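You operate a simulated robot arm through the tools that you are given. There is no shell and no other tool. Be economical: measure what you need, move in short steps, check, and stop when the job is done.

Carry out the task below with a simulated two-armed robot. There is one attempt and no reset: what you move stays moved.

## Task
Tilt window 95, sand joint 65 and sponge the dust off.
Fine: block marked rough from the cases; no sanding with the windows shut; wet the green sponge in the teal bucket; tools go back; the other joint and block stay untouched.

The check looks at the end state, three seconds after you hand in, the way a careful person would. Anything else that was tipped, shoved, dropped, spilled or broken makes it a failure.

## Robot
Two 7-joint arms with two-finger parallel grippers on one trunk, on a base that drives. Base frame: it is fixed to the floor where the robot stands at the start and does not move with it; the origin is under the middle of the robot, x ahead of it, y to its left, z up. Lengths are in m, angles in rad, forces in N, time in s.
The left shoulder is at the start at [0.06, 0.143, 0.938], the right one opposite. With the tool pointing down near the work surface each hand reaches from about 0.2 to 0.52 m from the robot's upright axis, wherever it stands, measured 20 degrees to its own side. Places, roughly: green sponge [-0.75, -2.25, 0.5]; joint 62 [1.1, -1.1, 0.8]; joint 65 [1.1, -1.1, 1.2]; lower patch of the large boards [-3.8, -8.1, 0.8]; sanding block [-0.5, -2.25, 0.5]; screw heads under the purple label [-3.9, -7.9, 1]; screw heads under the teal label [-4.1, -7.3, 1]; screw heads under the yellow label [-4, -7.6, 1]; something [1, -0.4, 1.3]; teal bucket [-0.5, -2.75, 0.5]; upper patch of the large boards [-3.8, -8.1, 1.2]; upright joint [-3.8, -8.2, 1]. Payload 1.57 kg a hand.
The tool frame of a hand sits at the grasp point between the pads (the TCP): z along the fingers, y along the line on which they close. The tips reach 0.03 m beyond it. Largest opening 0.11 m; finger width 0.024, thickness 0.012; the body of the gripper, 0.048 by 0.112 m, starts 0.078 m behind the TCP.
Orientation is told as [roll, pitch, yaw] about the base's x, y, z axes, in that order, counted from this pose: with the fingers straight down and closing along the base's y, the tool's x points along the base's -x, its y along +y and its z along -z.

## Interface
- The arms move only by the tool servo_tool. It takes "left_targets", "right_targets" or both (then of equal length, played together; a hand with none holds still); each is a list of rows, each an object (a shift or turn left out is 0, a gripper value left out holds the last) with "rotation": the turn, a rotation vector about the base's x, y, z in degrees, a list of three; "travel": the shift along the base's x, y, z in m, a list of three; "hand": the finger opening in m, from 0 to 0.11. In form: [{"rotation": [rx, ry, rz], "travel": [x, y, z], "hand": hand}, ...]. A call has 1 to 8 rows; each row is the pose to reach, as a shift and turn from the pose commanded when the call began. Rows are played at 5 a second. More than 0.05 m and 0.15 rad between two rows, or a gripper value outside its range, and nothing of the call is played. Where a pose cannot be reached the arm comes as near as it can. A force on the tool above 50 N (or 10 N above the force at the start of the call, whichever is more), or a blocked arm, ends the call early, and 0.2 s more pass. Each finger travels about 0.045 m/s and halts on what it meets, pressing with about 42 N; the grip force reading is that of the motor and also rises with nothing between the fingers. The clock runs only during rows and for 0.2 s after the last one: add rows that repeat a pose to give the fingers time. It gives the time, the measured TCP pose, the force on the tool (base axes), the opening and the grip force at its end, in the units of the frame above (readings bear some noise), with the torque about the TCP (base axes, N m) and any sound that the robot's microphone picked up.
- Cameras (640 x 400 px; columns grow to the right, rows downward): "scene" is now at [0.053, -0.02, 1.558]; the picture's right is [-0.22, -0.98, 0.00], its down [-0.64, 0.15, -0.75] and it looks along [0.74, -0.17, -0.66] (base axes); focal length 269 px, centre (320, 200). "left" rides on the left gripper at [0.07, -0.016, -0.141] in its tool frame; the picture's right is [0.23, 0.97, 0.00], its down [-0.85, 0.20, -0.48] and it looks along [-0.47, 0.11, 0.88] (tool axes); focal length 222 px, centre (320, 200). "right" rides on the right gripper at [0.07, 0.016, -0.141] in its tool frame; the picture's right is [-0.23, 0.97, 0.00], its down [-0.86, -0.20, -0.48] and it looks along [-0.47, -0.11, 0.88] (tool axes); focal length 222 px, centre (320, 200). There is no depth. A picture from a camera that has moved, and an enlarged one, comes with that camera's place and axes in the base frame and with its lens.
- capture(camera): a new picture of that camera. The clock stands still meanwhile.
- raise_lower(by): slides the trunk up (or, below 0, down) by that many m; the arms and the scene camera ride with it, the base frame stays. It gives what a move gives, with no picture.
- roll_base(legs): drives the robot by 1 to 6 legs, each [ahead, left, turn to the left] in m, m and rad, along the robot's own axes; the way and the turn of a leg run together, so that a leg with both is an arc; at most 1.5 m and 3.142 rad a leg. The arms and the cameras ride along, it lands a little off, and it stops where it bumps. It gives what a move gives.
- aim_head(pan, tilt): turns the head with the scene camera to pan (to the left, within 1.501 rad either way) and tilt (down, from -0.506 to 1.204), counted from straight ahead of the robot. It gives what a move gives.
- close_up(camera, box): a new picture of the part [left, top, right, bottom] of that camera's present view, enlarged. The clock stands still meanwhile.
- hand_in(): hands the job in; it is judged then, once.

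Go step by step. Nothing tells you exact positions but the pictures and the camera data: compare them with the known pose of the tool, close in by small moves and look again before you grip or let go. The budget is 120 turns and 88 pictures, counting those below and the enlarged ones. Unless the task says otherwise, let go and move clear before handing in, and close with one line.

The tools are called after "Call:" as a command line: name --argument value ..., lists and objects as JSON in quotes. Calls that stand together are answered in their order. servo_tool: Moves the arms, as the interface text tells. Its arguments: {"type":"object","properties":{"left_targets":{"type":"array"},"right_targets":{"type":"array"}},"required":[]} The other tools are called the same way: raise_lower (by) slides the trunk up or down; roll_base (legs) drives the base; aim_head (pan, tilt) turns the head that bears the scene camera; capture (camera) takes a picture; close_up (camera, box) takes an enlarged picture of a part of a camera's view; hand_in () hands the job in.

At the start:

```text
time_s: 0.0
left_tcp_pos: [0.6294, 0.0428, 0.9995]
left_tcp_rot: [0.0, -0.001, 0.0]
left_ft_force: [-0.7, 0.2, -1.1]
left_wrist_torque: [-0.01, -0.03, 0.01]
left_width: 0.11
left_finger_force: 0.1
right_tcp_pos: [0.4002, -0.35, 1.0007]
right_tcp_rot: [0.0, -0.001, -0.002]
right_ft_force: [0.4, 0.1, 0.1]
right_wrist_torque: [-0.02, 0.0, -0.03]
right_width: 0.1099
right_finger_force: 0.1
trunk travel left (down, up): [-0.537, 0.053]
robot x, y, heading: [0.0021, -0.0007, -0.001]
head pan, tilt: [-0.223, 0.716]
```

scene: 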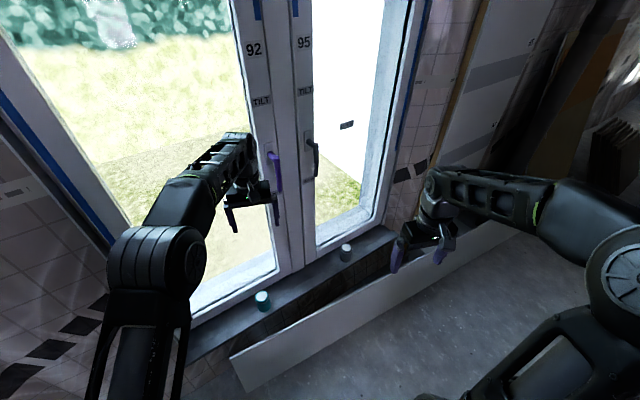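
right: 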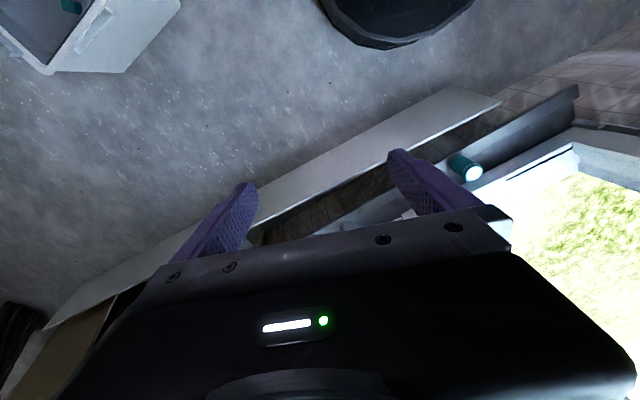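
left: 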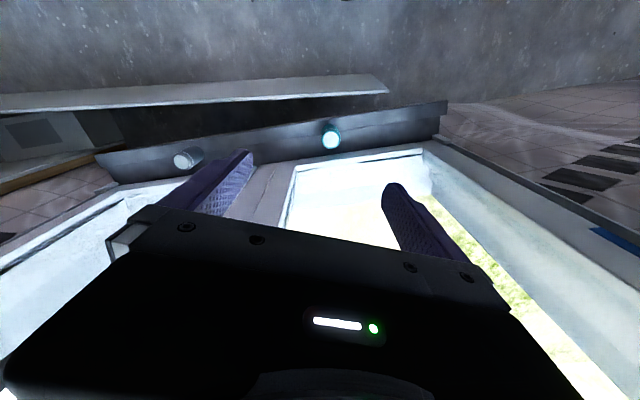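

I see a double window (sashes 92 and 95, each with a handle and a TILT label) ahead, with a wall and a board to the right. First I look closer at the handles and around the room.

Call:
close_up --camera "scene" --box '[220, 0, 380, 240]'

Call:
aim_head --pan -0.9 --tilt 0.3

Call:
capture --camera "scene"

Call:
aim_head --pan -1.5 --tilt 0.6

Call:
capture --camera "scene"

```text
1.67 times, centred on (300, 120) of scene
camera zoom: at [0.053, -0.02, 1.558], right [-0.22, -0.98, 0.0], down [-0.64, 0.15, -0.75], along [0.74, -0.17, -0.66], focal length 448 px, centre (353, 333)
```

zoom: 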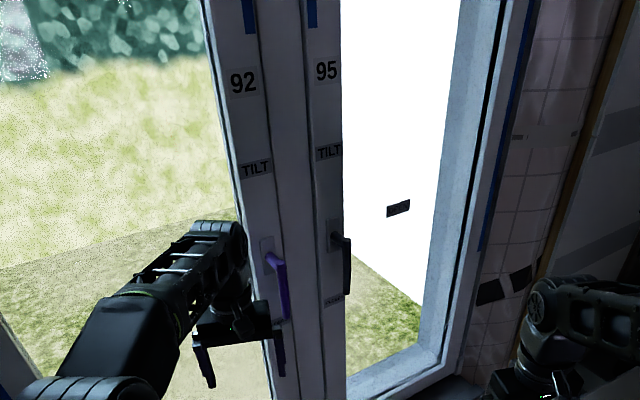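

```text
time_s: 1.1
left_tcp_pos: [0.6289, 0.0425, 1.0004]
left_tcp_rot: [-0.001, -0.001, 0.0]
left_ft_force: [0.7, 0.2, -0.6]
left_wrist_torque: [0.0, 0.02, 0.0]
left_width: 0.11
left_finger_force: 0.0
right_tcp_pos: [0.4011, -0.3496, 0.9999]
right_tcp_rot: [0.0, 0.0, -0.001]
right_ft_force: [0.4, 0.7, 0.2]
right_wrist_torque: [-0.02, 0.0, 0.05]
right_width: 0.1101
right_finger_force: 0.1
trunk travel left (down, up): [-0.537, 0.053]
robot x, y, heading: [0.0053, -0.0009, -0.006]
head pan, tilt: [-0.901, 0.3]
```

```text
83 pictures are left
camera scene: at [0.0288, -0.0744, 1.5954], right [-0.78, -0.62, 0.0], down [-0.18, 0.23, -0.96], along [0.59, -0.75, -0.3], focal length 269 px, centre (320, 200)
```

scene: 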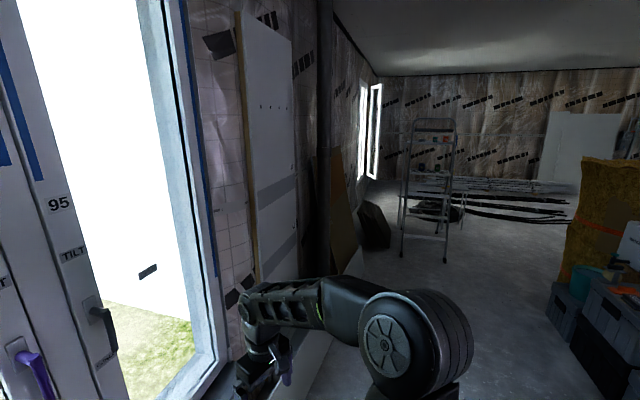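

```text
time_s: 2.0
left_tcp_pos: [0.6298, 0.0429, 0.9996]
left_tcp_rot: [0.0, -0.001, 0.001]
left_ft_force: [-0.4, 0.7, 0.4]
left_wrist_torque: [-0.02, -0.02, 0.03]
left_width: 0.1099
left_finger_force: 0.1
right_tcp_pos: [0.4006, -0.3498, 1.0001]
right_tcp_rot: [0.0, 0.0, 0.0]
right_ft_force: [0.0, -0.5, -0.4]
right_wrist_torque: [0.03, 0.04, 0.0]
right_width: 0.1099
right_finger_force: 0.1
trunk travel left (down, up): [-0.537, 0.053]
robot x, y, heading: [0.0014, -0.0017, -0.005]
head pan, tilt: [-1.499, 0.6]
```

```text
82 pictures are left
camera scene: at [-0.0228, -0.0894, 1.5681], right [-1.0, -0.07, 0.0], down [-0.04, 0.56, -0.83], along [0.06, -0.82, -0.56], focal length 269 px, centre (320, 200)
```

scene: 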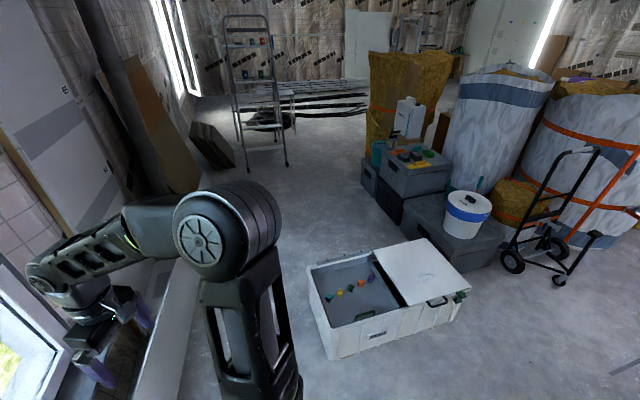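

The cases with sanding gear are behind to the right; joint wall is right of the window. I look closer at the handle, the joints and the cases.

Call:
close_up --camera "scene" --box '[340, 60, 500, 260]'

Call:
aim_head --pan -0.6 --tilt 0.35

Call:
capture --camera "scene"

Call:
close_up --camera "scene" --box '[100, 150, 260, 330]'

Call:
close_up --camera "scene" --box '[400, 60, 540, 300]'

```text
2.00 times, centred on (420, 160) of scene
camera zoom: at [-0.0228, -0.0894, 1.5681], right [-1.0, -0.07, 0.0], down [-0.04, 0.56, -0.83], along [0.06, -0.82, -0.56], focal length 538 px, centre (120, 280)
```

zoom: 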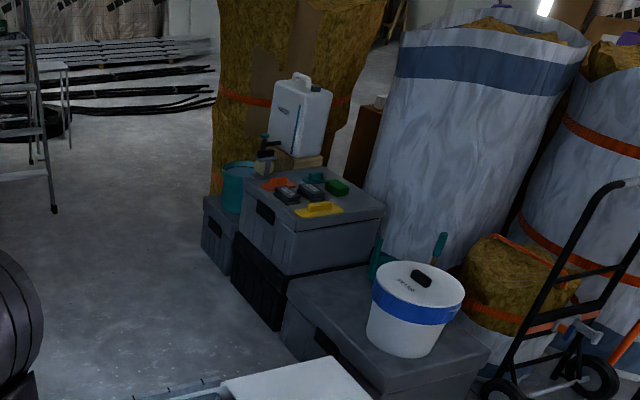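

```text
time_s: 3.2
left_tcp_pos: [0.6296, 0.0428, 1.0]
left_tcp_rot: [0.0, -0.001, 0.0]
left_ft_force: [-0.7, 0.1, -0.5]
left_wrist_torque: [-0.01, -0.03, -0.01]
left_width: 0.1101
left_finger_force: 0.2
right_tcp_pos: [0.4009, -0.3501, 1.0003]
right_tcp_rot: [0.0, 0.002, -0.001]
right_ft_force: [-0.3, -0.2, 0.6]
right_wrist_torque: [0.01, -0.05, -0.01]
right_width: 0.1102
right_finger_force: 0.1
trunk travel left (down, up): [-0.537, 0.053]
robot x, y, heading: [-0.0001, 0.0018, -0.003]
head pan, tilt: [-0.6, 0.351]
```

```text
80 pictures are left
camera scene: at [0.0476, -0.054, 1.5908], right [-0.57, -0.82, 0.0], down [-0.28, 0.19, -0.94], along [0.77, -0.53, -0.34], focal length 269 px, centre (320, 200)
```

scene: 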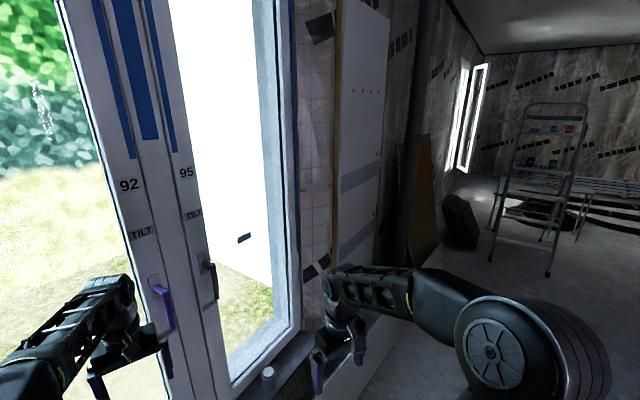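

```text
2.22 times, centred on (180, 240) of scene
camera zoom: at [0.0476, -0.054, 1.5908], right [-0.57, -0.82, 0.0], down [-0.28, 0.19, -0.94], along [0.77, -0.53, -0.34], focal length 598 px, centre (631, 111)
```

zoom: 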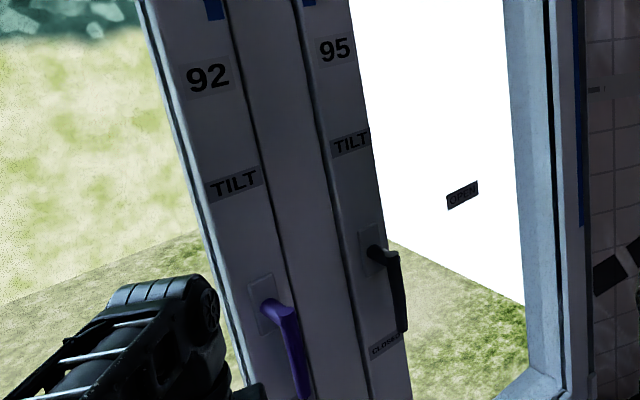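

```text
1.67 times, centred on (470, 180) of scene
camera zoom: at [0.0476, -0.054, 1.5908], right [-0.57, -0.82, 0.0], down [-0.28, 0.19, -0.94], along [0.77, -0.53, -0.34], focal length 448 px, centre (70, 233)
```

zoom: 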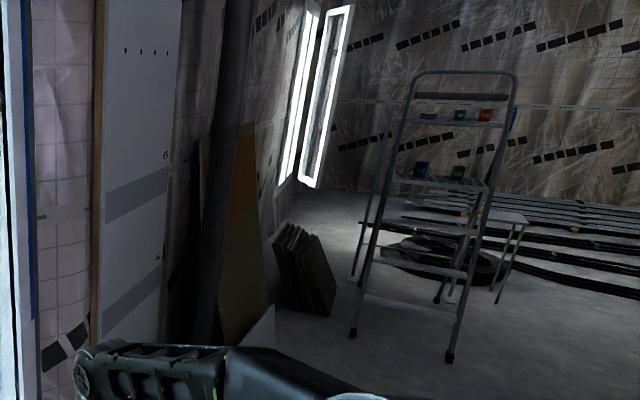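

Window 95's lever points down (CLOSED), OPEN is to its right and TILT above. Before driving nearer I check what is below the window in front of the base.

Call:
aim_head --pan -0.3 --tilt 1.1

Call:
capture --camera "scene"

```text
time_s: 4.3
left_tcp_pos: [0.6307, 0.0421, 1.0005]
left_tcp_rot: [0.001, 0.0, -0.001]
left_ft_force: [0.2, 0.3, 0.8]
left_wrist_torque: [-0.02, 0.0, 0.02]
left_width: 0.11
left_finger_force: 0.1
right_tcp_pos: [0.3997, -0.3513, 0.9988]
right_tcp_rot: [-0.001, 0.0, 0.0]
right_ft_force: [-0.4, 0.0, 0.2]
right_wrist_torque: [0.0, 0.0, 0.0]
right_width: 0.1098
right_finger_force: 0.1
trunk travel left (down, up): [-0.537, 0.053]
robot x, y, heading: [-0.0004, -0.0017, 0.0]
head pan, tilt: [-0.3, 1.1]
```

```text
77 pictures are left
camera scene: at [0.0311, -0.02, 1.5294], right [-0.3, -0.96, 0.0], down [-0.85, 0.26, -0.45], along [0.43, -0.13, -0.89], focal length 269 px, centre (320, 200)
```

scene: 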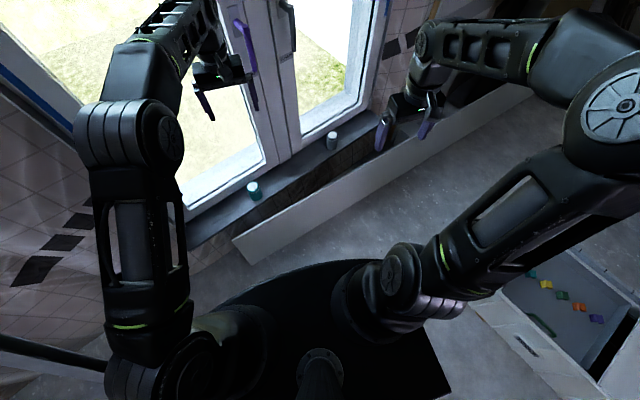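

The wall is oblique: from two views its normal is about (0.92, 0.39), lever 95's pivot about [0.92, -0.18, 1.06], and a plank about 0.35 m high stands in front. I first retract the left hand and raise the right hand towards horizontal before lining up with the window.

Call:
servo_tool --left_targets '[{"travel": [-0.04, 0.02, 0]}, {"travel": [-0.08, 0.05, 0]}, {"travel": [-0.12, 0.08, 0]}, {"travel": [-0.16, 0.11, 0]}, {"travel": [-0.2, 0.14, 0]}, {"travel": [-0.23, 0.17, 0]}, {"travel": [-0.25, 0.2, 0]}, {"travel": [-0.25, 0.2, 0]}]' --right_targets '[{"rotation": [0, -8, 0], "travel": [0.01, 0.0, 0]}, {"rotation": [0, -16, 0], "travel": [0.02, 0.0, 0]}, {"rotation": [0, -24, 0], "travel": [0.03, 0.0, 0]}, {"rotation": [0, -32, 0], "travel": [0.05, 0.0, 0]}, {"rotation": [0, -40, 0], "travel": [0.06, 0.0, 0]}, {"rotation": [0, -48, 0], "travel": [0.07, 0.0, 0]}, {"rotation": [0, -56, 0], "travel": [0.08, 0.0, 0]}, {"rotation": [0, -64, 0], "travel": [0.09, 0.0, 0], "hand": 0.05}]'

Call:
servo_tool --right_targets '[{"rotation": [0, -8, 0], "travel": [0.01, 0.0, 0.02]}, {"rotation": [0, -16, 0], "travel": [0.02, 0.0, 0.04]}, {"rotation": [0, -24, 0], "travel": [0.02, 0.0, 0.06]}, {"rotation": [0, -26, 0], "travel": [0.02, 0.0, 0.06], "hand": 0.0}, {"rotation": [0, -26, 0], "travel": [0.02, 0.0, 0.06], "hand": 0.0}, {"rotation": [0, -26, 0], "travel": [0.02, 0.0, 0.06], "hand": 0.0}]'

Call:
roll_base --legs '[[0, 0, 0.398], [0.05, -0.38, 0]]'

Call:
aim_head --pan -0.1 --tilt 0.6

Call:
capture --camera "scene"

Call:
capture --camera "right"

```text
time_s: 6.2
left_tcp_pos: [0.3807, 0.2413, 0.9994]
left_tcp_rot: [0.0, -0.001, 0.001]
left_ft_force: [0.0, 0.3, 0.1]
left_wrist_torque: [-0.02, 0.01, 0.05]
left_width: 0.11
left_finger_force: 0.1
right_tcp_pos: [0.4908, -0.3497, 0.9993]
right_tcp_rot: [0.002, -1.118, 0.001]
right_ft_force: [0.3, 0.1, -0.1]
right_wrist_torque: [0.05, 0.0, 0.03]
right_width: 0.0758
right_finger_force: 0.0
trunk travel left (down, up): [-0.537, 0.053]
robot x, y, heading: [0.0, -0.0004, -0.001]
head pan, tilt: [-0.3, 1.1]
```

```text
time_s: 7.5
left_tcp_pos: [0.3806, 0.2414, 0.9996]
left_tcp_rot: [0.0, -0.001, 0.0]
left_ft_force: [0.0, 0.3, 0.0]
left_wrist_torque: [0.0, 0.0, -0.01]
left_width: 0.1098
left_finger_force: 0.1
right_tcp_pos: [0.5101, -0.351, 1.0599]
right_tcp_rot: [3.068, -1.57, -3.067]
right_ft_force: [0.1, 0.6, 0.1]
right_wrist_torque: [0.01, 0.01, -0.02]
right_width: 0.0
right_finger_force: 11.2
trunk travel left (down, up): [-0.537, 0.053]
robot x, y, heading: [-0.0024, -0.0014, 0.003]
head pan, tilt: [-0.3, 1.1]
```

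```text
time_s: 11.2
left_tcp_pos: [0.4488, 0.0401, 0.9996]
left_tcp_rot: [0.001, 0.0, 0.397]
left_ft_force: [-0.5, -0.5, -0.5]
left_wrist_torque: [0.02, 0.0, -0.04]
left_width: 0.1099
left_finger_force: 0.1
right_tcp_pos: [0.7998, -0.4538, 1.0598]
right_tcp_rot: [1.296, -1.571, -0.9]
right_ft_force: [0.4, 0.4, 0.1]
right_wrist_torque: [0.01, 0.0, 0.07]
right_width: 0.0002
right_finger_force: 21.4
trunk travel left (down, up): [-0.537, 0.053]
robot x, y, heading: [0.1937, -0.3297, 0.403]
head pan, tilt: [-0.3, 1.1]
```

```text
time_s: 12.1
left_tcp_pos: [0.4486, 0.0413, 1.0003]
left_tcp_rot: [0.001, -0.001, 0.399]
left_ft_force: [-0.9, -0.2, 0.2]
left_wrist_torque: [0.0, -0.02, 0.01]
left_width: 0.1099
left_finger_force: 0.1
right_tcp_pos: [0.7991, -0.4536, 1.06]
right_tcp_rot: [0.209, -1.572, 0.193]
right_ft_force: [0.6, 0.2, 0.4]
right_wrist_torque: [0.0, 0.01, 0.04]
right_width: 0.0
right_finger_force: 21.2
trunk travel left (down, up): [-0.537, 0.053]
robot x, y, heading: [0.1952, -0.3272, 0.4]
head pan, tilt: [-0.099, 0.6]
```

```text
76 pictures are left
camera scene: at [0.2503, -0.3159, 1.5679], right [0.29, -0.96, 0.0], down [-0.54, -0.17, -0.82], along [0.79, 0.24, -0.57], focal length 269 px, centre (320, 200)
```

scene: 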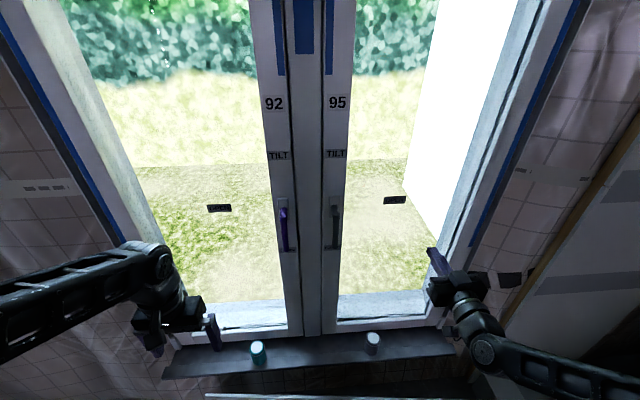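

```text
75 pictures are left
camera right: at [0.6631, -0.4937, 0.9897], right [-0.38, 0.9, 0.23], down [-0.36, -0.37, 0.86], along [0.85, 0.24, 0.47], focal length 222 px, centre (320, 200)
```

right: 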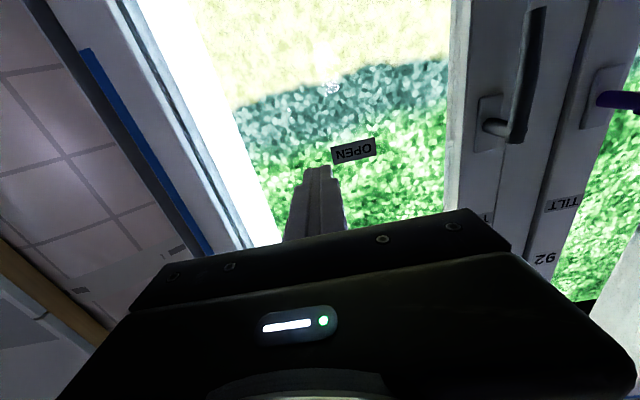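

The lever's pivot comes out at wall coordinates u≈0.725 (depth), v≈-0.505, z≈1.10, lever hanging to z≈0.98. I bring the closed right fingers in front of the gap between the two levers.

Call:
servo_tool --right_targets '[{"travel": [-0.0155, 0.037, -0.01]}, {"travel": [-0.031, 0.0745, -0.02]}, {"travel": [-0.0465, 0.112, -0.03]}, {"travel": [-0.062, 0.149, -0.04]}, {"travel": [-0.0775, 0.186, -0.04]}, {"travel": [-0.093, 0.223, -0.04]}, {"travel": [-0.108, 0.261, -0.04]}, {"travel": [-0.108, 0.261, -0.04]}]'

Call:
capture --camera "right"

Call:
close_up --camera "scene" --box '[240, 140, 440, 290]'

```text
time_s: 13.9
left_tcp_pos: [0.4483, 0.0416, 1.0]
left_tcp_rot: [-0.001, -0.001, 0.4]
left_ft_force: [0.5, 0.2, 0.0]
left_wrist_torque: [-0.01, 0.02, 0.02]
left_width: 0.1102
left_finger_force: 0.1
right_tcp_pos: [0.741, -0.2444, 1.0116]
right_tcp_rot: [-2.33, -1.571, 2.728]
right_ft_force: [-0.7, 0.1, -0.1]
right_wrist_torque: [-0.01, 0.0, -0.02]
right_width: 0.0
right_finger_force: 21.5
right hand out of reach, approached as far as the arm can: row 1, 2, 3, 4, 5, 6, 7, 8
trunk travel left (down, up): [-0.537, 0.053]
robot x, y, heading: [0.191, -0.3288, 0.393]
head pan, tilt: [-0.099, 0.6]
```

```text
74 pictures are left
camera right: at [0.6043, -0.2846, 0.9412], right [-0.38, 0.9, 0.23], down [-0.36, -0.37, 0.86], along [0.85, 0.24, 0.47], focal length 222 px, centre (320, 200)
```

right: 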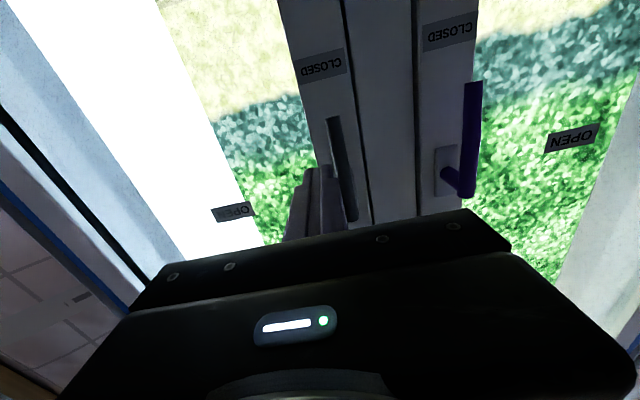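

```text
2.67 times, centred on (340, 215) of scene
camera zoom: at [0.2502, -0.3156, 1.568], right [0.29, -0.96, 0.0], down [-0.54, -0.17, -0.83], along [0.79, 0.24, -0.56], focal length 717 px, centre (267, 160)
```

zoom: 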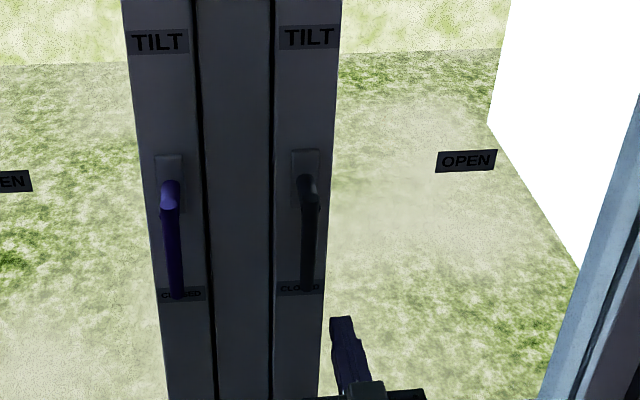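

The arm cannot come that far inboard, so I shift the base 0.12 m left along the window instead; the tips stay ~5 cm clear of the levers.

Call:
roll_base --legs '[[0, 0.1, 0.005]]'

Call:
servo_tool --right_targets '[{"travel": [0.0, 0.0, 0.01]}, {"travel": [0.0, 0.0, 0.01]}]'

Call:
close_up --camera "right" --box '[180, 0, 500, 260]'

```text
time_s: 15.0
left_tcp_pos: [0.4073, 0.1361, 0.9998]
left_tcp_rot: [-0.004, 0.0, 0.406]
left_ft_force: [-0.5, 0.4, -0.2]
left_wrist_torque: [-0.05, 0.01, 0.03]
left_width: 0.1101
left_finger_force: 0.0
right_tcp_pos: [0.7005, -0.1479, 1.0119]
right_tcp_rot: [-1.693, -1.569, 2.097]
right_ft_force: [0.6, 0.9, 0.2]
right_wrist_torque: [0.0, 0.02, -0.05]
right_width: 0.0
right_finger_force: 21.5
trunk travel left (down, up): [-0.537, 0.053]
robot x, y, heading: [0.1565, -0.2371, 0.405]
head pan, tilt: [-0.099, 0.6]
```

```text
time_s: 15.6
left_tcp_pos: [0.4069, 0.1349, 0.9997]
left_tcp_rot: [0.0, -0.001, 0.406]
left_ft_force: [-0.9, 0.1, 0.3]
left_wrist_torque: [0.05, -0.03, -0.02]
left_width: 0.11
left_finger_force: 0.0
right_tcp_pos: [0.7024, -0.1481, 1.0213]
right_tcp_rot: [2.105, -1.57, -1.698]
right_ft_force: [0.3, -0.1, 0.5]
right_wrist_torque: [0.0, 0.01, 0.01]
right_width: 0.0
right_finger_force: 20.7
trunk travel left (down, up): [-0.537, 0.053]
robot x, y, heading: [0.1527, -0.237, 0.405]
head pan, tilt: [-0.099, 0.6]
```

```text
1.54 times, centred on (340, 130) of right
camera zoom: at [0.5671, -0.1884, 0.9504], right [-0.38, 0.9, 0.23], down [-0.36, -0.37, 0.85], along [0.85, 0.25, 0.47], focal length 342 px, centre (289, 308)
```

zoom: 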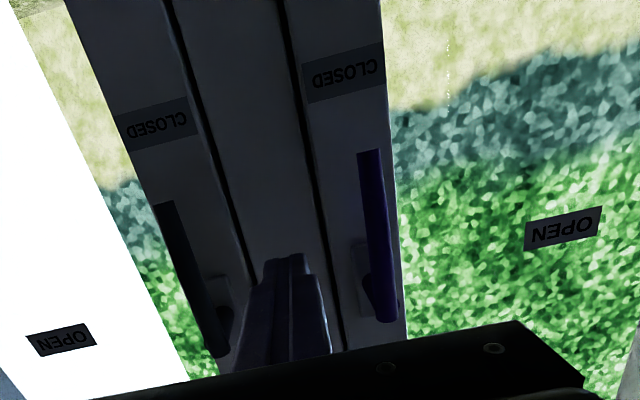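

The fingers sit between the levers in the picture. I advance to lever depth, then check before pushing.

Call:
servo_tool --right_targets '[{"travel": [0.0097, -0.023, -0.004]}, {"travel": [0.033, -0.013, -0.004]}, {"travel": [0.058, -0.003, -0.004]}, {"travel": [0.0835, 0.008, -0.004]}, {"travel": [0.0835, 0.008, -0.004]}]'

Call:
close_up --camera "right" --box '[180, 0, 500, 260]'

Call:
close_up --camera "scene" --box '[240, 140, 440, 290]'

```text
time_s: 16.8
left_tcp_pos: [0.408, 0.135, 1.001]
left_tcp_rot: [0.002, -0.001, 0.404]
left_ft_force: [0.0, 0.1, 0.2]
left_wrist_torque: [0.01, -0.01, 0.01]
left_width: 0.11
left_finger_force: 0.0
right_tcp_pos: [0.7846, -0.1411, 1.0168]
right_tcp_rot: [-2.946, -1.571, -2.93]
right_ft_force: [-0.4, -0.6, 0.4]
right_wrist_torque: [-0.01, 0.01, 0.02]
right_width: 0.0003
right_finger_force: 21.1
right hand out of reach, approached as far as the arm can: row 1
trunk travel left (down, up): [-0.537, 0.053]
robot x, y, heading: [0.1502, -0.2382, 0.407]
head pan, tilt: [-0.099, 0.6]
```

```text
1.54 times, centred on (340, 130) of right
camera zoom: at [0.6482, -0.1813, 0.9477], right [-0.38, 0.9, 0.23], down [-0.36, -0.37, 0.85], along [0.85, 0.25, 0.47], focal length 342 px, centre (289, 308)
```

zoom: 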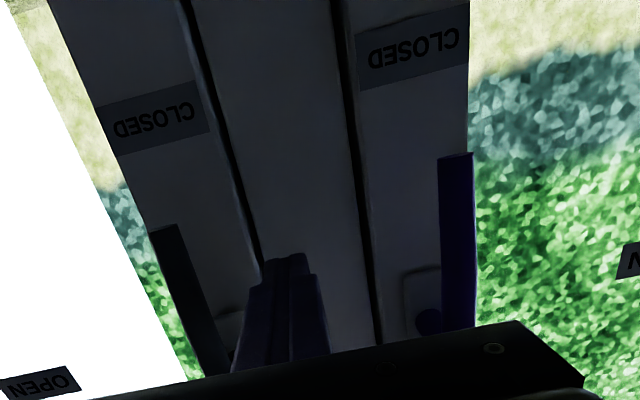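

```text
2.67 times, centred on (340, 215) of scene
camera zoom: at [0.2107, -0.223, 1.568], right [0.3, -0.95, 0.0], down [-0.54, -0.17, -0.83], along [0.79, 0.25, -0.56], focal length 717 px, centre (267, 160)
```

zoom: 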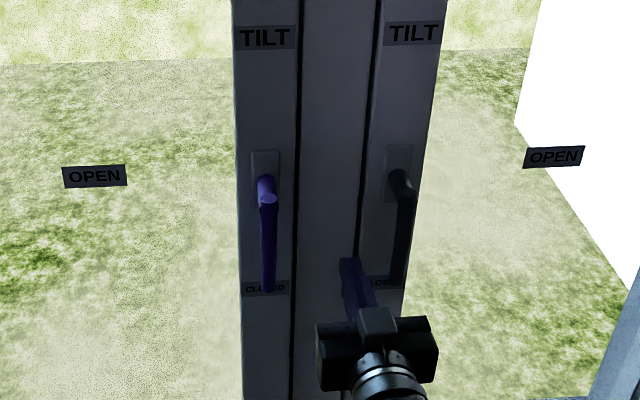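

The tips are at lever depth between both levers. I push lever 95 along its arc to the right, up to about horizontal, and look.

Call:
servo_tool --right_targets '[{"travel": [0.0122, -0.029, 0.008]}, {"travel": [0.021, -0.05, 0.0055]}, {"travel": [0.0298, -0.0709, 0.0086]}, {"travel": [0.038, -0.0904, 0.0175]}, {"travel": [0.045, -0.107, 0.0317]}, {"travel": [0.0504, -0.1198, 0.05]}, {"travel": [0.0537, -0.1277, 0.071]}]'

Call:
close_up --camera "scene" --box '[240, 140, 440, 290]'

```text
time_s: 18.4
left_tcp_pos: [0.4088, 0.1356, 1.0006]
left_tcp_rot: [0.0, 0.001, 0.405]
left_ft_force: [-0.2, 0.8, 0.2]
left_wrist_torque: [0.05, 0.01, -0.01]
left_width: 0.1099
left_finger_force: 0.0
right_tcp_pos: [0.8407, -0.2706, 1.0862]
right_tcp_rot: [0.332, -1.565, 0.07]
right_ft_force: [-2.3, 3.5, -15.0]
right_wrist_torque: [-0.21, 0.29, -0.02]
right_width: 0.0
right_finger_force: 21.1
trunk travel left (down, up): [-0.537, 0.053]
robot x, y, heading: [0.1559, -0.2344, 0.406]
head pan, tilt: [-0.099, 0.6]
```

```text
2.67 times, centred on (340, 215) of scene
camera zoom: at [0.2121, -0.2223, 1.5677], right [0.3, -0.95, 0.0], down [-0.54, -0.17, -0.82], along [0.79, 0.25, -0.57], focal length 717 px, centre (267, 160)
```

zoom: 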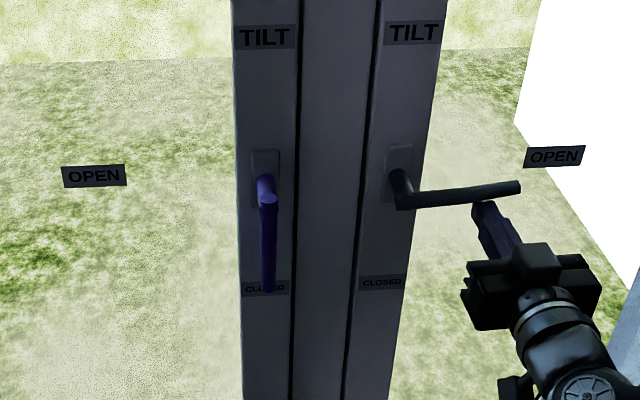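

The lever is now at OPEN. I continue the arc up to TILT.

Call:
servo_tool --right_targets '[{"travel": [0.0011, -0.0026, 0.0228]}, {"travel": [-0.0002, 0.0004, 0.0454]}, {"travel": [-0.0036, 0.0086, 0.0666]}, {"travel": [-0.0091, 0.0216, 0.0846]}, {"travel": [-0.0162, 0.0384, 0.0984]}, {"travel": [-0.0244, 0.0581, 0.107]}, {"travel": [-0.0285, 0.0675, 0.1085]}]'

Call:
capture --camera "scene"

Call:
close_up --camera "scene" --box '[240, 100, 440, 250]'

```text
time_s: 20.0
left_tcp_pos: [0.4114, 0.1317, 1.0009]
left_tcp_rot: [0.004, 0.001, 0.404]
left_ft_force: [0.7, -0.1, -0.3]
left_wrist_torque: [-0.04, -0.02, -0.01]
left_width: 0.11
left_finger_force: 0.0
right_tcp_pos: [0.8144, -0.2103, 1.1969]
right_tcp_rot: [1.846, -1.564, -1.456]
right_ft_force: [10.9, -26.2, -2.7]
right_wrist_torque: [-0.23, 0.0, -0.84]
right_width: 0.0
right_finger_force: 21.6
trunk travel left (down, up): [-0.537, 0.053]
robot x, y, heading: [0.1521, -0.2341, 0.399]
head pan, tilt: [-0.099, 0.6]
```

```text
68 pictures are left
camera scene: at [0.2132, -0.2279, 1.568], right [0.3, -0.95, 0.0], down [-0.54, -0.17, -0.82], along [0.79, 0.25, -0.57], focal length 269 px, centre (320, 200)
```

scene: 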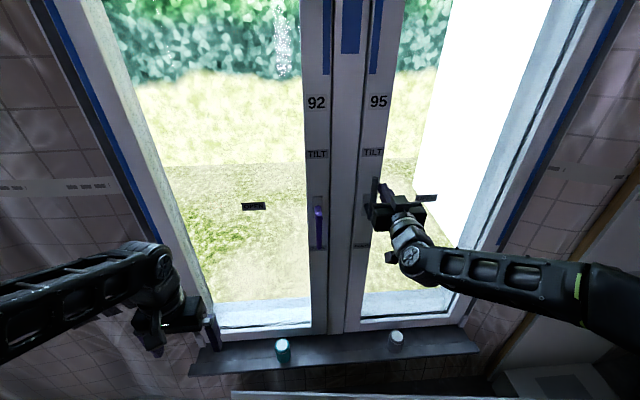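

```text
2.67 times, centred on (340, 175) of scene
camera zoom: at [0.2132, -0.2279, 1.568], right [0.3, -0.95, 0.0], down [-0.54, -0.17, -0.82], along [0.79, 0.25, -0.57], focal length 717 px, centre (267, 267)
```

zoom: 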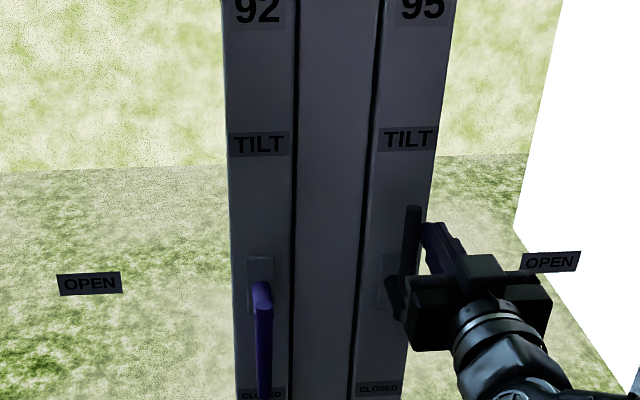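

The lever now stands up at TILT. I back the fingers out, open them and centre on the lever, ready to grip it and pull the sash in.

Call:
servo_tool --right_targets '[{"travel": [0.0078, -0.0184, 0]}, {"travel": [-0.029, -0.034, 0]}, {"travel": [-0.0645, -0.0272, 0], "hand": 0.07}, {"travel": [-0.0688, -0.017, 0], "hand": 0.07}, {"travel": [-0.0688, -0.017, 0], "hand": 0.07}, {"travel": [-0.0688, -0.017, 0], "hand": 0.07}, {"travel": [-0.0688, -0.017, 0], "hand": 0.07}]'

Call:
capture --camera "right"

```text
time_s: 21.6
left_tcp_pos: [0.4078, 0.1351, 1.0005]
left_tcp_rot: [0.0, -0.001, 0.407]
left_ft_force: [0.1, -0.9, -0.7]
left_wrist_torque: [0.0, 0.04, 0.01]
left_width: 0.1099
left_finger_force: 0.0
right_tcp_pos: [0.7414, -0.2184, 1.1955]
right_tcp_rot: [-2.669, -1.571, 3.072]
right_ft_force: [-0.3, 0.6, 0.8]
right_wrist_torque: [0.01, 0.01, -0.01]
right_width: 0.0701
right_finger_force: 0.1
trunk travel left (down, up): [-0.537, 0.053]
robot x, y, heading: [0.154, -0.2351, 0.407]
head pan, tilt: [-0.099, 0.6]
```

```text
66 pictures are left
camera right: at [0.6049, -0.2586, 1.1264], right [-0.38, 0.9, 0.23], down [-0.36, -0.37, 0.86], along [0.85, 0.25, 0.47], focal length 222 px, centre (320, 200)
```

right: 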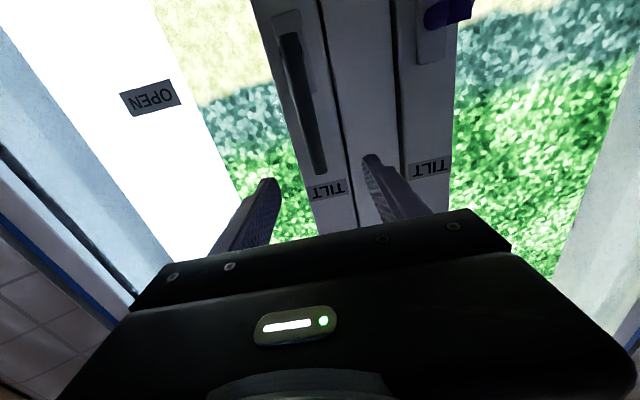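

The lever lies midway between the open fingers. I advance, close on it and pull gently inward.

Call:
servo_tool --right_targets '[{"travel": [0.025, 0.0105, 0]}, {"travel": [0.0507, 0.0213, 0]}, {"travel": [0.0507, 0.0213, 0], "hand": 0.0}, {"travel": [0.0507, 0.0213, 0], "hand": 0.0}, {"travel": [0.0507, 0.0213, 0], "hand": 0.0}, {"travel": [0.0507, 0.0213, 0], "hand": 0.0}, {"travel": [0.0507, 0.0213, 0], "hand": 0.0}]'

Call:
servo_tool --right_targets '[{"travel": [-0.0092, -0.0039, 0]}, {"travel": [-0.0184, -0.0078, 0]}, {"travel": [-0.0276, -0.0116, 0]}, {"travel": [-0.0369, -0.0155, 0]}, {"travel": [-0.0461, -0.0194, 0]}, {"travel": [-0.0553, -0.0233, -0.001]}]'

Call:
capture --camera "scene"

```text
time_s: 23.2
left_tcp_pos: [0.4082, 0.1345, 0.9994]
left_tcp_rot: [0.001, 0.001, 0.405]
left_ft_force: [0.6, 0.0, 0.2]
left_wrist_torque: [-0.03, 0.02, -0.02]
left_width: 0.11
left_finger_force: 0.1
right_tcp_pos: [0.7911, -0.1964, 1.1971]
right_tcp_rot: [-2.978, -1.57, -2.9]
right_ft_force: [0.0, 0.0, 1.0]
right_wrist_torque: [0.03, 0.02, 0.03]
right_width: 0.0001
right_finger_force: 20.0
trunk travel left (down, up): [-0.537, 0.053]
robot x, y, heading: [0.1532, -0.2356, 0.407]
head pan, tilt: [-0.099, 0.6]
```

```text
time_s: 24.6
left_tcp_pos: [0.4077, 0.1351, 0.9995]
left_tcp_rot: [0.0, 0.001, 0.404]
left_ft_force: [0.1, -0.9, -1.0]
left_wrist_torque: [0.0, -0.05, -0.05]
left_width: 0.1101
left_finger_force: 0.1
right_tcp_pos: [0.7352, -0.2203, 1.1946]
right_tcp_rot: [-2.011, -1.572, 2.416]
right_ft_force: [-0.1, -0.2, -0.5]
right_wrist_torque: [0.0, 0.01, -0.03]
right_width: 0.0002
right_finger_force: 21.6
trunk travel left (down, up): [-0.537, 0.053]
robot x, y, heading: [0.1521, -0.2393, 0.402]
head pan, tilt: [-0.099, 0.6]
```

```text
65 pictures are left
camera scene: at [0.2106, -0.2229, 1.568], right [0.3, -0.95, 0.0], down [-0.54, -0.17, -0.83], along [0.79, 0.25, -0.56], focal length 269 px, centre (320, 200)
```

scene: 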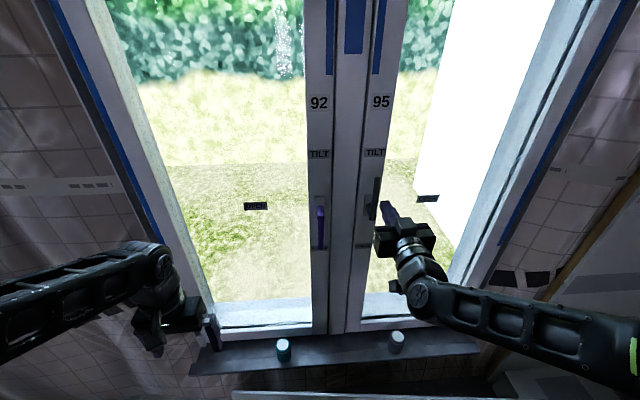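

The fingers closed just short of the lever (too shallow). I reopen, lower 2 cm, and go 2–3 cm deeper.

Call:
servo_tool --right_targets '[{"travel": [0, 0, -0.01], "hand": 0.07}, {"travel": [0, 0, -0.02], "hand": 0.07}, {"travel": [0, 0, -0.02], "hand": 0.07}, {"travel": [0, 0, -0.02], "hand": 0.07}, {"travel": [0.025, 0.0105, -0.02], "hand": 0.07}, {"travel": [0.05, 0.021, -0.02]}, {"travel": [0.0784, 0.033, -0.02]}, {"travel": [0.0784, 0.033, -0.02]}]'

Call:
servo_tool --right_targets '[{"travel": [0, 0, 0], "hand": 0.0}, {"travel": [0, 0, 0], "hand": 0.0}, {"travel": [0, 0, 0], "hand": 0.0}, {"travel": [0, 0, 0], "hand": 0.0}, {"travel": [0, 0, 0], "hand": 0.0}]'

Call:
capture --camera "right"

```text
time_s: 26.4
left_tcp_pos: [0.4078, 0.1342, 1.0005]
left_tcp_rot: [0.001, 0.0, 0.404]
left_ft_force: [0.1, -0.2, 0.4]
left_wrist_torque: [-0.01, 0.0, 0.01]
left_width: 0.1095
left_finger_force: 0.1
right_tcp_pos: [0.8127, -0.1872, 1.1755]
right_tcp_rot: [2.898, -1.57, -2.494]
right_ft_force: [-0.6, 0.3, -0.9]
right_wrist_torque: [0.02, 0.0, 0.04]
right_width: 0.0698
right_finger_force: 0.2
trunk travel left (down, up): [-0.537, 0.053]
robot x, y, heading: [0.1502, -0.2344, 0.403]
head pan, tilt: [-0.099, 0.6]
```

```text
time_s: 27.6
left_tcp_pos: [0.4086, 0.1351, 0.9996]
left_tcp_rot: [0.002, -0.001, 0.406]
left_ft_force: [0.3, 0.0, -0.2]
left_wrist_torque: [0.01, 0.0, -0.01]
left_width: 0.1099
left_finger_force: 0.1
right_tcp_pos: [0.8151, -0.1908, 1.1753]
right_tcp_rot: [1.957, -1.569, -1.554]
right_ft_force: [5.0, -8.7, 1.9]
right_wrist_torque: [-0.21, 0.16, -0.35]
right_width: 0.017
right_finger_force: 30.3
trunk travel left (down, up): [-0.537, 0.053]
robot x, y, heading: [0.1521, -0.2365, 0.403]
head pan, tilt: [-0.099, 0.6]
```

```text
64 pictures are left
camera right: at [0.6793, -0.2304, 1.1054], right [-0.38, 0.9, 0.23], down [-0.36, -0.37, 0.85], along [0.85, 0.24, 0.47], focal length 222 px, centre (320, 200)
```

right: 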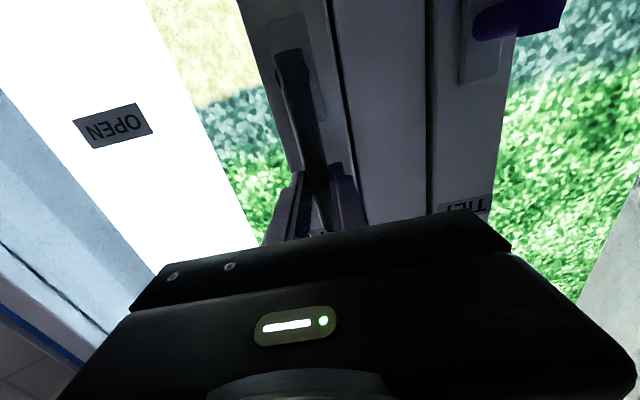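

The lever is held (17 mm). I pull the sash inward in small steps.

Call:
servo_tool --right_targets '[{"travel": [-0.0092, -0.0039, 0]}, {"travel": [-0.0184, -0.0078, 0]}, {"travel": [-0.0276, -0.0116, -0.001]}, {"travel": [-0.0369, -0.0155, -0.001]}, {"travel": [-0.0461, -0.0194, -0.002]}, {"travel": [-0.0553, -0.0233, -0.003]}, {"travel": [-0.0645, -0.0272, -0.004]}]'

Call:
aim_head --pan -0.1 --tilt 0.2

Call:
capture --camera "scene"

```text
time_s: 29.2
left_tcp_pos: [0.4093, 0.1342, 1.0002]
left_tcp_rot: [0.001, 0.0, 0.406]
left_ft_force: [0.0, 0.2, 0.5]
left_wrist_torque: [-0.03, 0.0, -0.03]
left_width: 0.1101
left_finger_force: 0.0
right_tcp_pos: [0.7517, -0.2164, 1.1695]
right_tcp_rot: [0.473, -1.566, -0.069]
right_ft_force: [1.2, -12.9, -14.2]
right_wrist_torque: [-0.57, 0.6, -0.24]
right_width: 0.0166
right_finger_force: 31.4
trunk travel left (down, up): [-0.537, 0.053]
robot x, y, heading: [0.1509, -0.2373, 0.405]
head pan, tilt: [-0.099, 0.6]
```

```text
time_s: 30.1
left_tcp_pos: [0.4097, 0.134, 1.0001]
left_tcp_rot: [0.003, 0.0, 0.406]
left_ft_force: [-0.1, 0.3, 0.5]
left_wrist_torque: [-0.01, 0.0, 0.01]
left_width: 0.1099
left_finger_force: 0.1
right_tcp_pos: [0.75, -0.2162, 1.1697]
right_tcp_rot: [0.4, -1.564, 0.005]
right_ft_force: [-4.5, -13.8, -22.5]
right_wrist_torque: [-0.38, 0.46, -0.29]
right_width: 0.0169
right_finger_force: 31.5
trunk travel left (down, up): [-0.537, 0.053]
robot x, y, heading: [0.1557, -0.2363, 0.403]
head pan, tilt: [-0.099, 0.201]
```

```text
63 pictures are left
camera scene: at [0.2171, -0.2235, 1.6045], right [0.3, -0.95, 0.0], down [-0.19, -0.06, -0.98], along [0.93, 0.29, -0.2], focal length 269 px, centre (320, 200)
```

scene: 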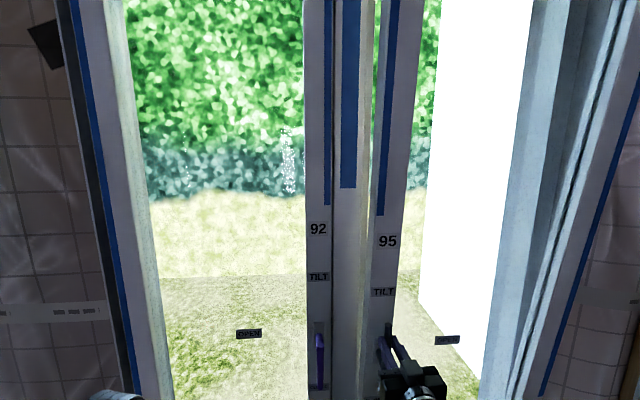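

The sash has come in ~7 cm at the handle. I pull a little further, lowering slightly to relieve the vertical load, to find its stop.

Call:
servo_tool --right_targets '[{"travel": [-0.0092, -0.0039, -0.004]}, {"travel": [-0.0184, -0.0078, -0.008]}, {"travel": [-0.0276, -0.0116, -0.01]}, {"travel": [-0.0369, -0.0155, -0.012]}, {"travel": [-0.0461, -0.0194, -0.014]}]'

Call:
capture --camera "scene"

```text
time_s: 31.3
left_tcp_pos: [0.4099, 0.1356, 0.9984]
left_tcp_rot: [0.0, 0.002, 0.405]
left_ft_force: [0.0, 1.1, 0.4]
left_wrist_torque: [-0.04, -0.03, 0.0]
left_width: 0.11
left_finger_force: 0.0
right_tcp_pos: [0.7427, -0.2196, 1.1698]
right_tcp_rot: [1.844, -1.57, -1.442]
right_ft_force: [30.5, 6.0, 6.9]
right_wrist_torque: [0.04, -0.33, -0.17]
right_width: 0.0167
right_finger_force: 32.2
right hand out of reach, approached as far as the arm can: row 2, 3, 4, 5
trunk travel left (down, up): [-0.537, 0.053]
robot x, y, heading: [0.1552, -0.2373, 0.406]
head pan, tilt: [-0.099, 0.201]
```

```text
62 pictures are left
camera scene: at [0.2202, -0.2202, 1.6046], right [0.3, -0.95, 0.0], down [-0.19, -0.06, -0.98], along [0.93, 0.29, -0.2], focal length 269 px, centre (320, 200)
```

scene: 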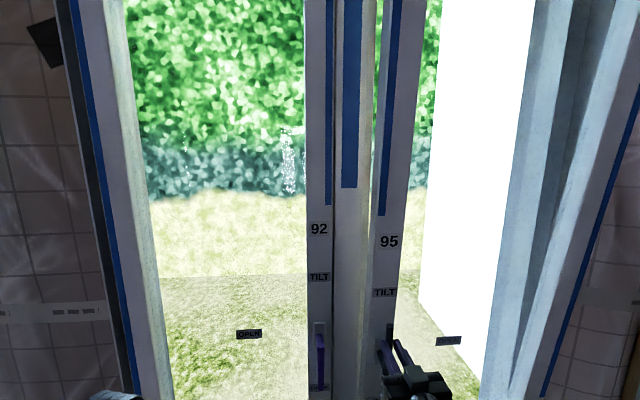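

The force rose to ~31 N, so the sash is at its tilt stop. I ease off, open and withdraw.

Call:
servo_tool --right_targets '[{"travel": [0.02, 0.008, 0.006]}, {"travel": [0.034, 0.0145, 0.01]}, {"travel": [0.034, 0.0145, 0.01], "hand": 0.06}, {"travel": [0.034, 0.0145, 0.01], "hand": 0.06}, {"travel": [0.034, 0.0145, 0.01], "hand": 0.06}, {"travel": [0.034, 0.0145, 0.01], "hand": 0.06}, {"travel": [0.015, 0.0065, 0.01]}, {"travel": [-0.005, -0.002, 0.01]}]'

Call:
capture --camera "right"

```text
time_s: 33.1
left_tcp_pos: [0.4079, 0.1359, 1.0]
left_tcp_rot: [0.0, 0.001, 0.404]
left_ft_force: [0.0, 0.6, 0.4]
left_wrist_torque: [0.0, 0.03, -0.01]
left_width: 0.1099
left_finger_force: 0.1
right_tcp_pos: [0.7337, -0.2227, 1.1799]
right_tcp_rot: [-1.181, -1.569, 1.586]
right_ft_force: [0.6, 0.2, -0.1]
right_wrist_torque: [-0.01, 0.0, -0.02]
right_width: 0.0597
right_finger_force: 0.0
trunk travel left (down, up): [-0.537, 0.053]
robot x, y, heading: [0.1551, -0.2361, 0.404]
head pan, tilt: [-0.099, 0.201]
```

```text
61 pictures are left
camera right: at [0.5987, -0.2636, 1.1097], right [-0.38, 0.9, 0.23], down [-0.36, -0.37, 0.86], along [0.85, 0.25, 0.47], focal length 222 px, centre (320, 200)
```

right: 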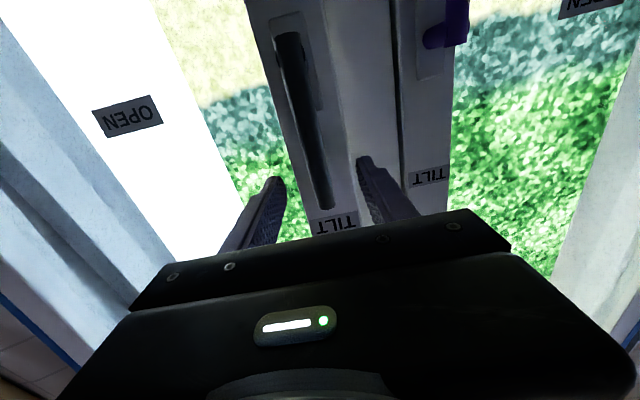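

Window 95 stays tilted with its lever at TILT. I back straight off, tuck the hands, and look at my base's footprint and the lane past the white case.

Call:
roll_base --legs '[[-0.2, 0, 0]]'

Call:
aim_head --pan -1.5 --tilt 1.1

Call:
capture --camera "scene"

Call:
aim_head --pan -0.9 --tilt 0.7

Call:
capture --camera "scene"

```text
time_s: 34.7
left_tcp_pos: [0.2231, 0.0572, 1.0009]
left_tcp_rot: [0.0, -0.002, 0.405]
left_ft_force: [0.3, 0.9, 0.4]
left_wrist_torque: [-0.02, -0.06, 0.0]
left_width: 0.1102
left_finger_force: 0.0
right_tcp_pos: [0.5508, -0.3024, 1.1804]
right_tcp_rot: [-3.109, -1.569, -2.768]
right_ft_force: [-0.6, -0.5, 0.3]
right_wrist_torque: [0.04, -0.03, -0.03]
right_width: 0.0598
right_finger_force: 0.1
trunk travel left (down, up): [-0.537, 0.053]
robot x, y, heading: [-0.0322, -0.3141, 0.403]
head pan, tilt: [-0.099, 0.201]
```

```text
time_s: 36.2
left_tcp_pos: [0.224, 0.0571, 1.0004]
left_tcp_rot: [0.001, -0.002, 0.405]
left_ft_force: [-0.2, -0.2, 0.6]
left_wrist_torque: [0.01, 0.01, 0.0]
left_width: 0.1101
left_finger_force: 0.0
right_tcp_pos: [0.5518, -0.3017, 1.1808]
right_tcp_rot: [-2.466, -1.571, 2.87]
right_ft_force: [0.3, 0.0, -0.1]
right_wrist_torque: [-0.02, 0.01, -0.03]
right_width: 0.0601
right_finger_force: 0.0
trunk travel left (down, up): [-0.537, 0.053]
robot x, y, heading: [-0.0307, -0.3132, 0.404]
head pan, tilt: [-1.499, 1.1]
```

```text
60 pictures are left
camera scene: at [-0.0281, -0.384, 1.5294], right [-0.89, -0.46, 0.0], down [-0.41, 0.79, -0.45], along [0.21, -0.4, -0.89], focal length 269 px, centre (320, 200)
```

scene: 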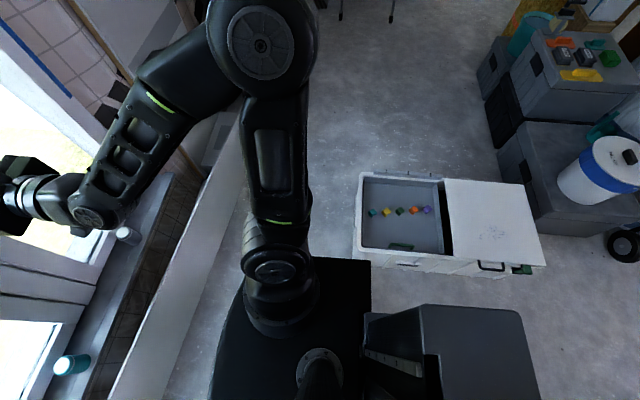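

```text
time_s: 37.2
left_tcp_pos: [0.224, 0.0557, 0.9998]
left_tcp_rot: [-0.001, 0.001, 0.404]
left_ft_force: [-0.3, -0.5, 0.2]
left_wrist_torque: [0.01, -0.01, 0.01]
left_width: 0.11
left_finger_force: 0.2
right_tcp_pos: [0.5509, -0.3014, 1.1809]
right_tcp_rot: [-2.45, -1.571, 2.854]
right_ft_force: [0.7, -0.2, -0.6]
right_wrist_torque: [0.03, 0.02, 0.0]
right_width: 0.0599
right_finger_force: 0.0
trunk travel left (down, up): [-0.537, 0.053]
robot x, y, heading: [-0.0292, -0.3127, 0.407]
head pan, tilt: [-0.901, 0.7]
```

```text
59 pictures are left
camera scene: at [0.0176, -0.3684, 1.5593], right [-0.48, -0.88, 0.0], down [-0.57, 0.31, -0.76], along [0.67, -0.36, -0.64], focal length 269 px, centre (320, 200)
```

scene: 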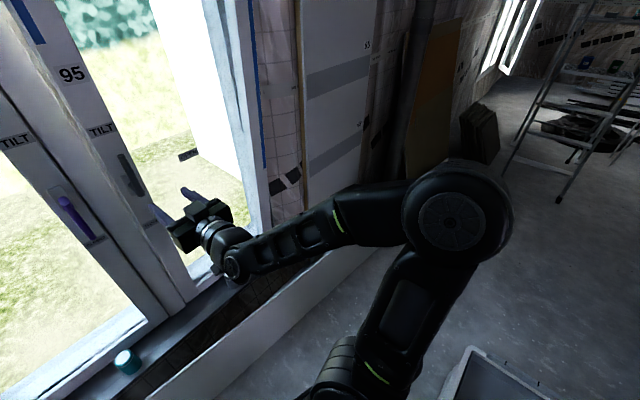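

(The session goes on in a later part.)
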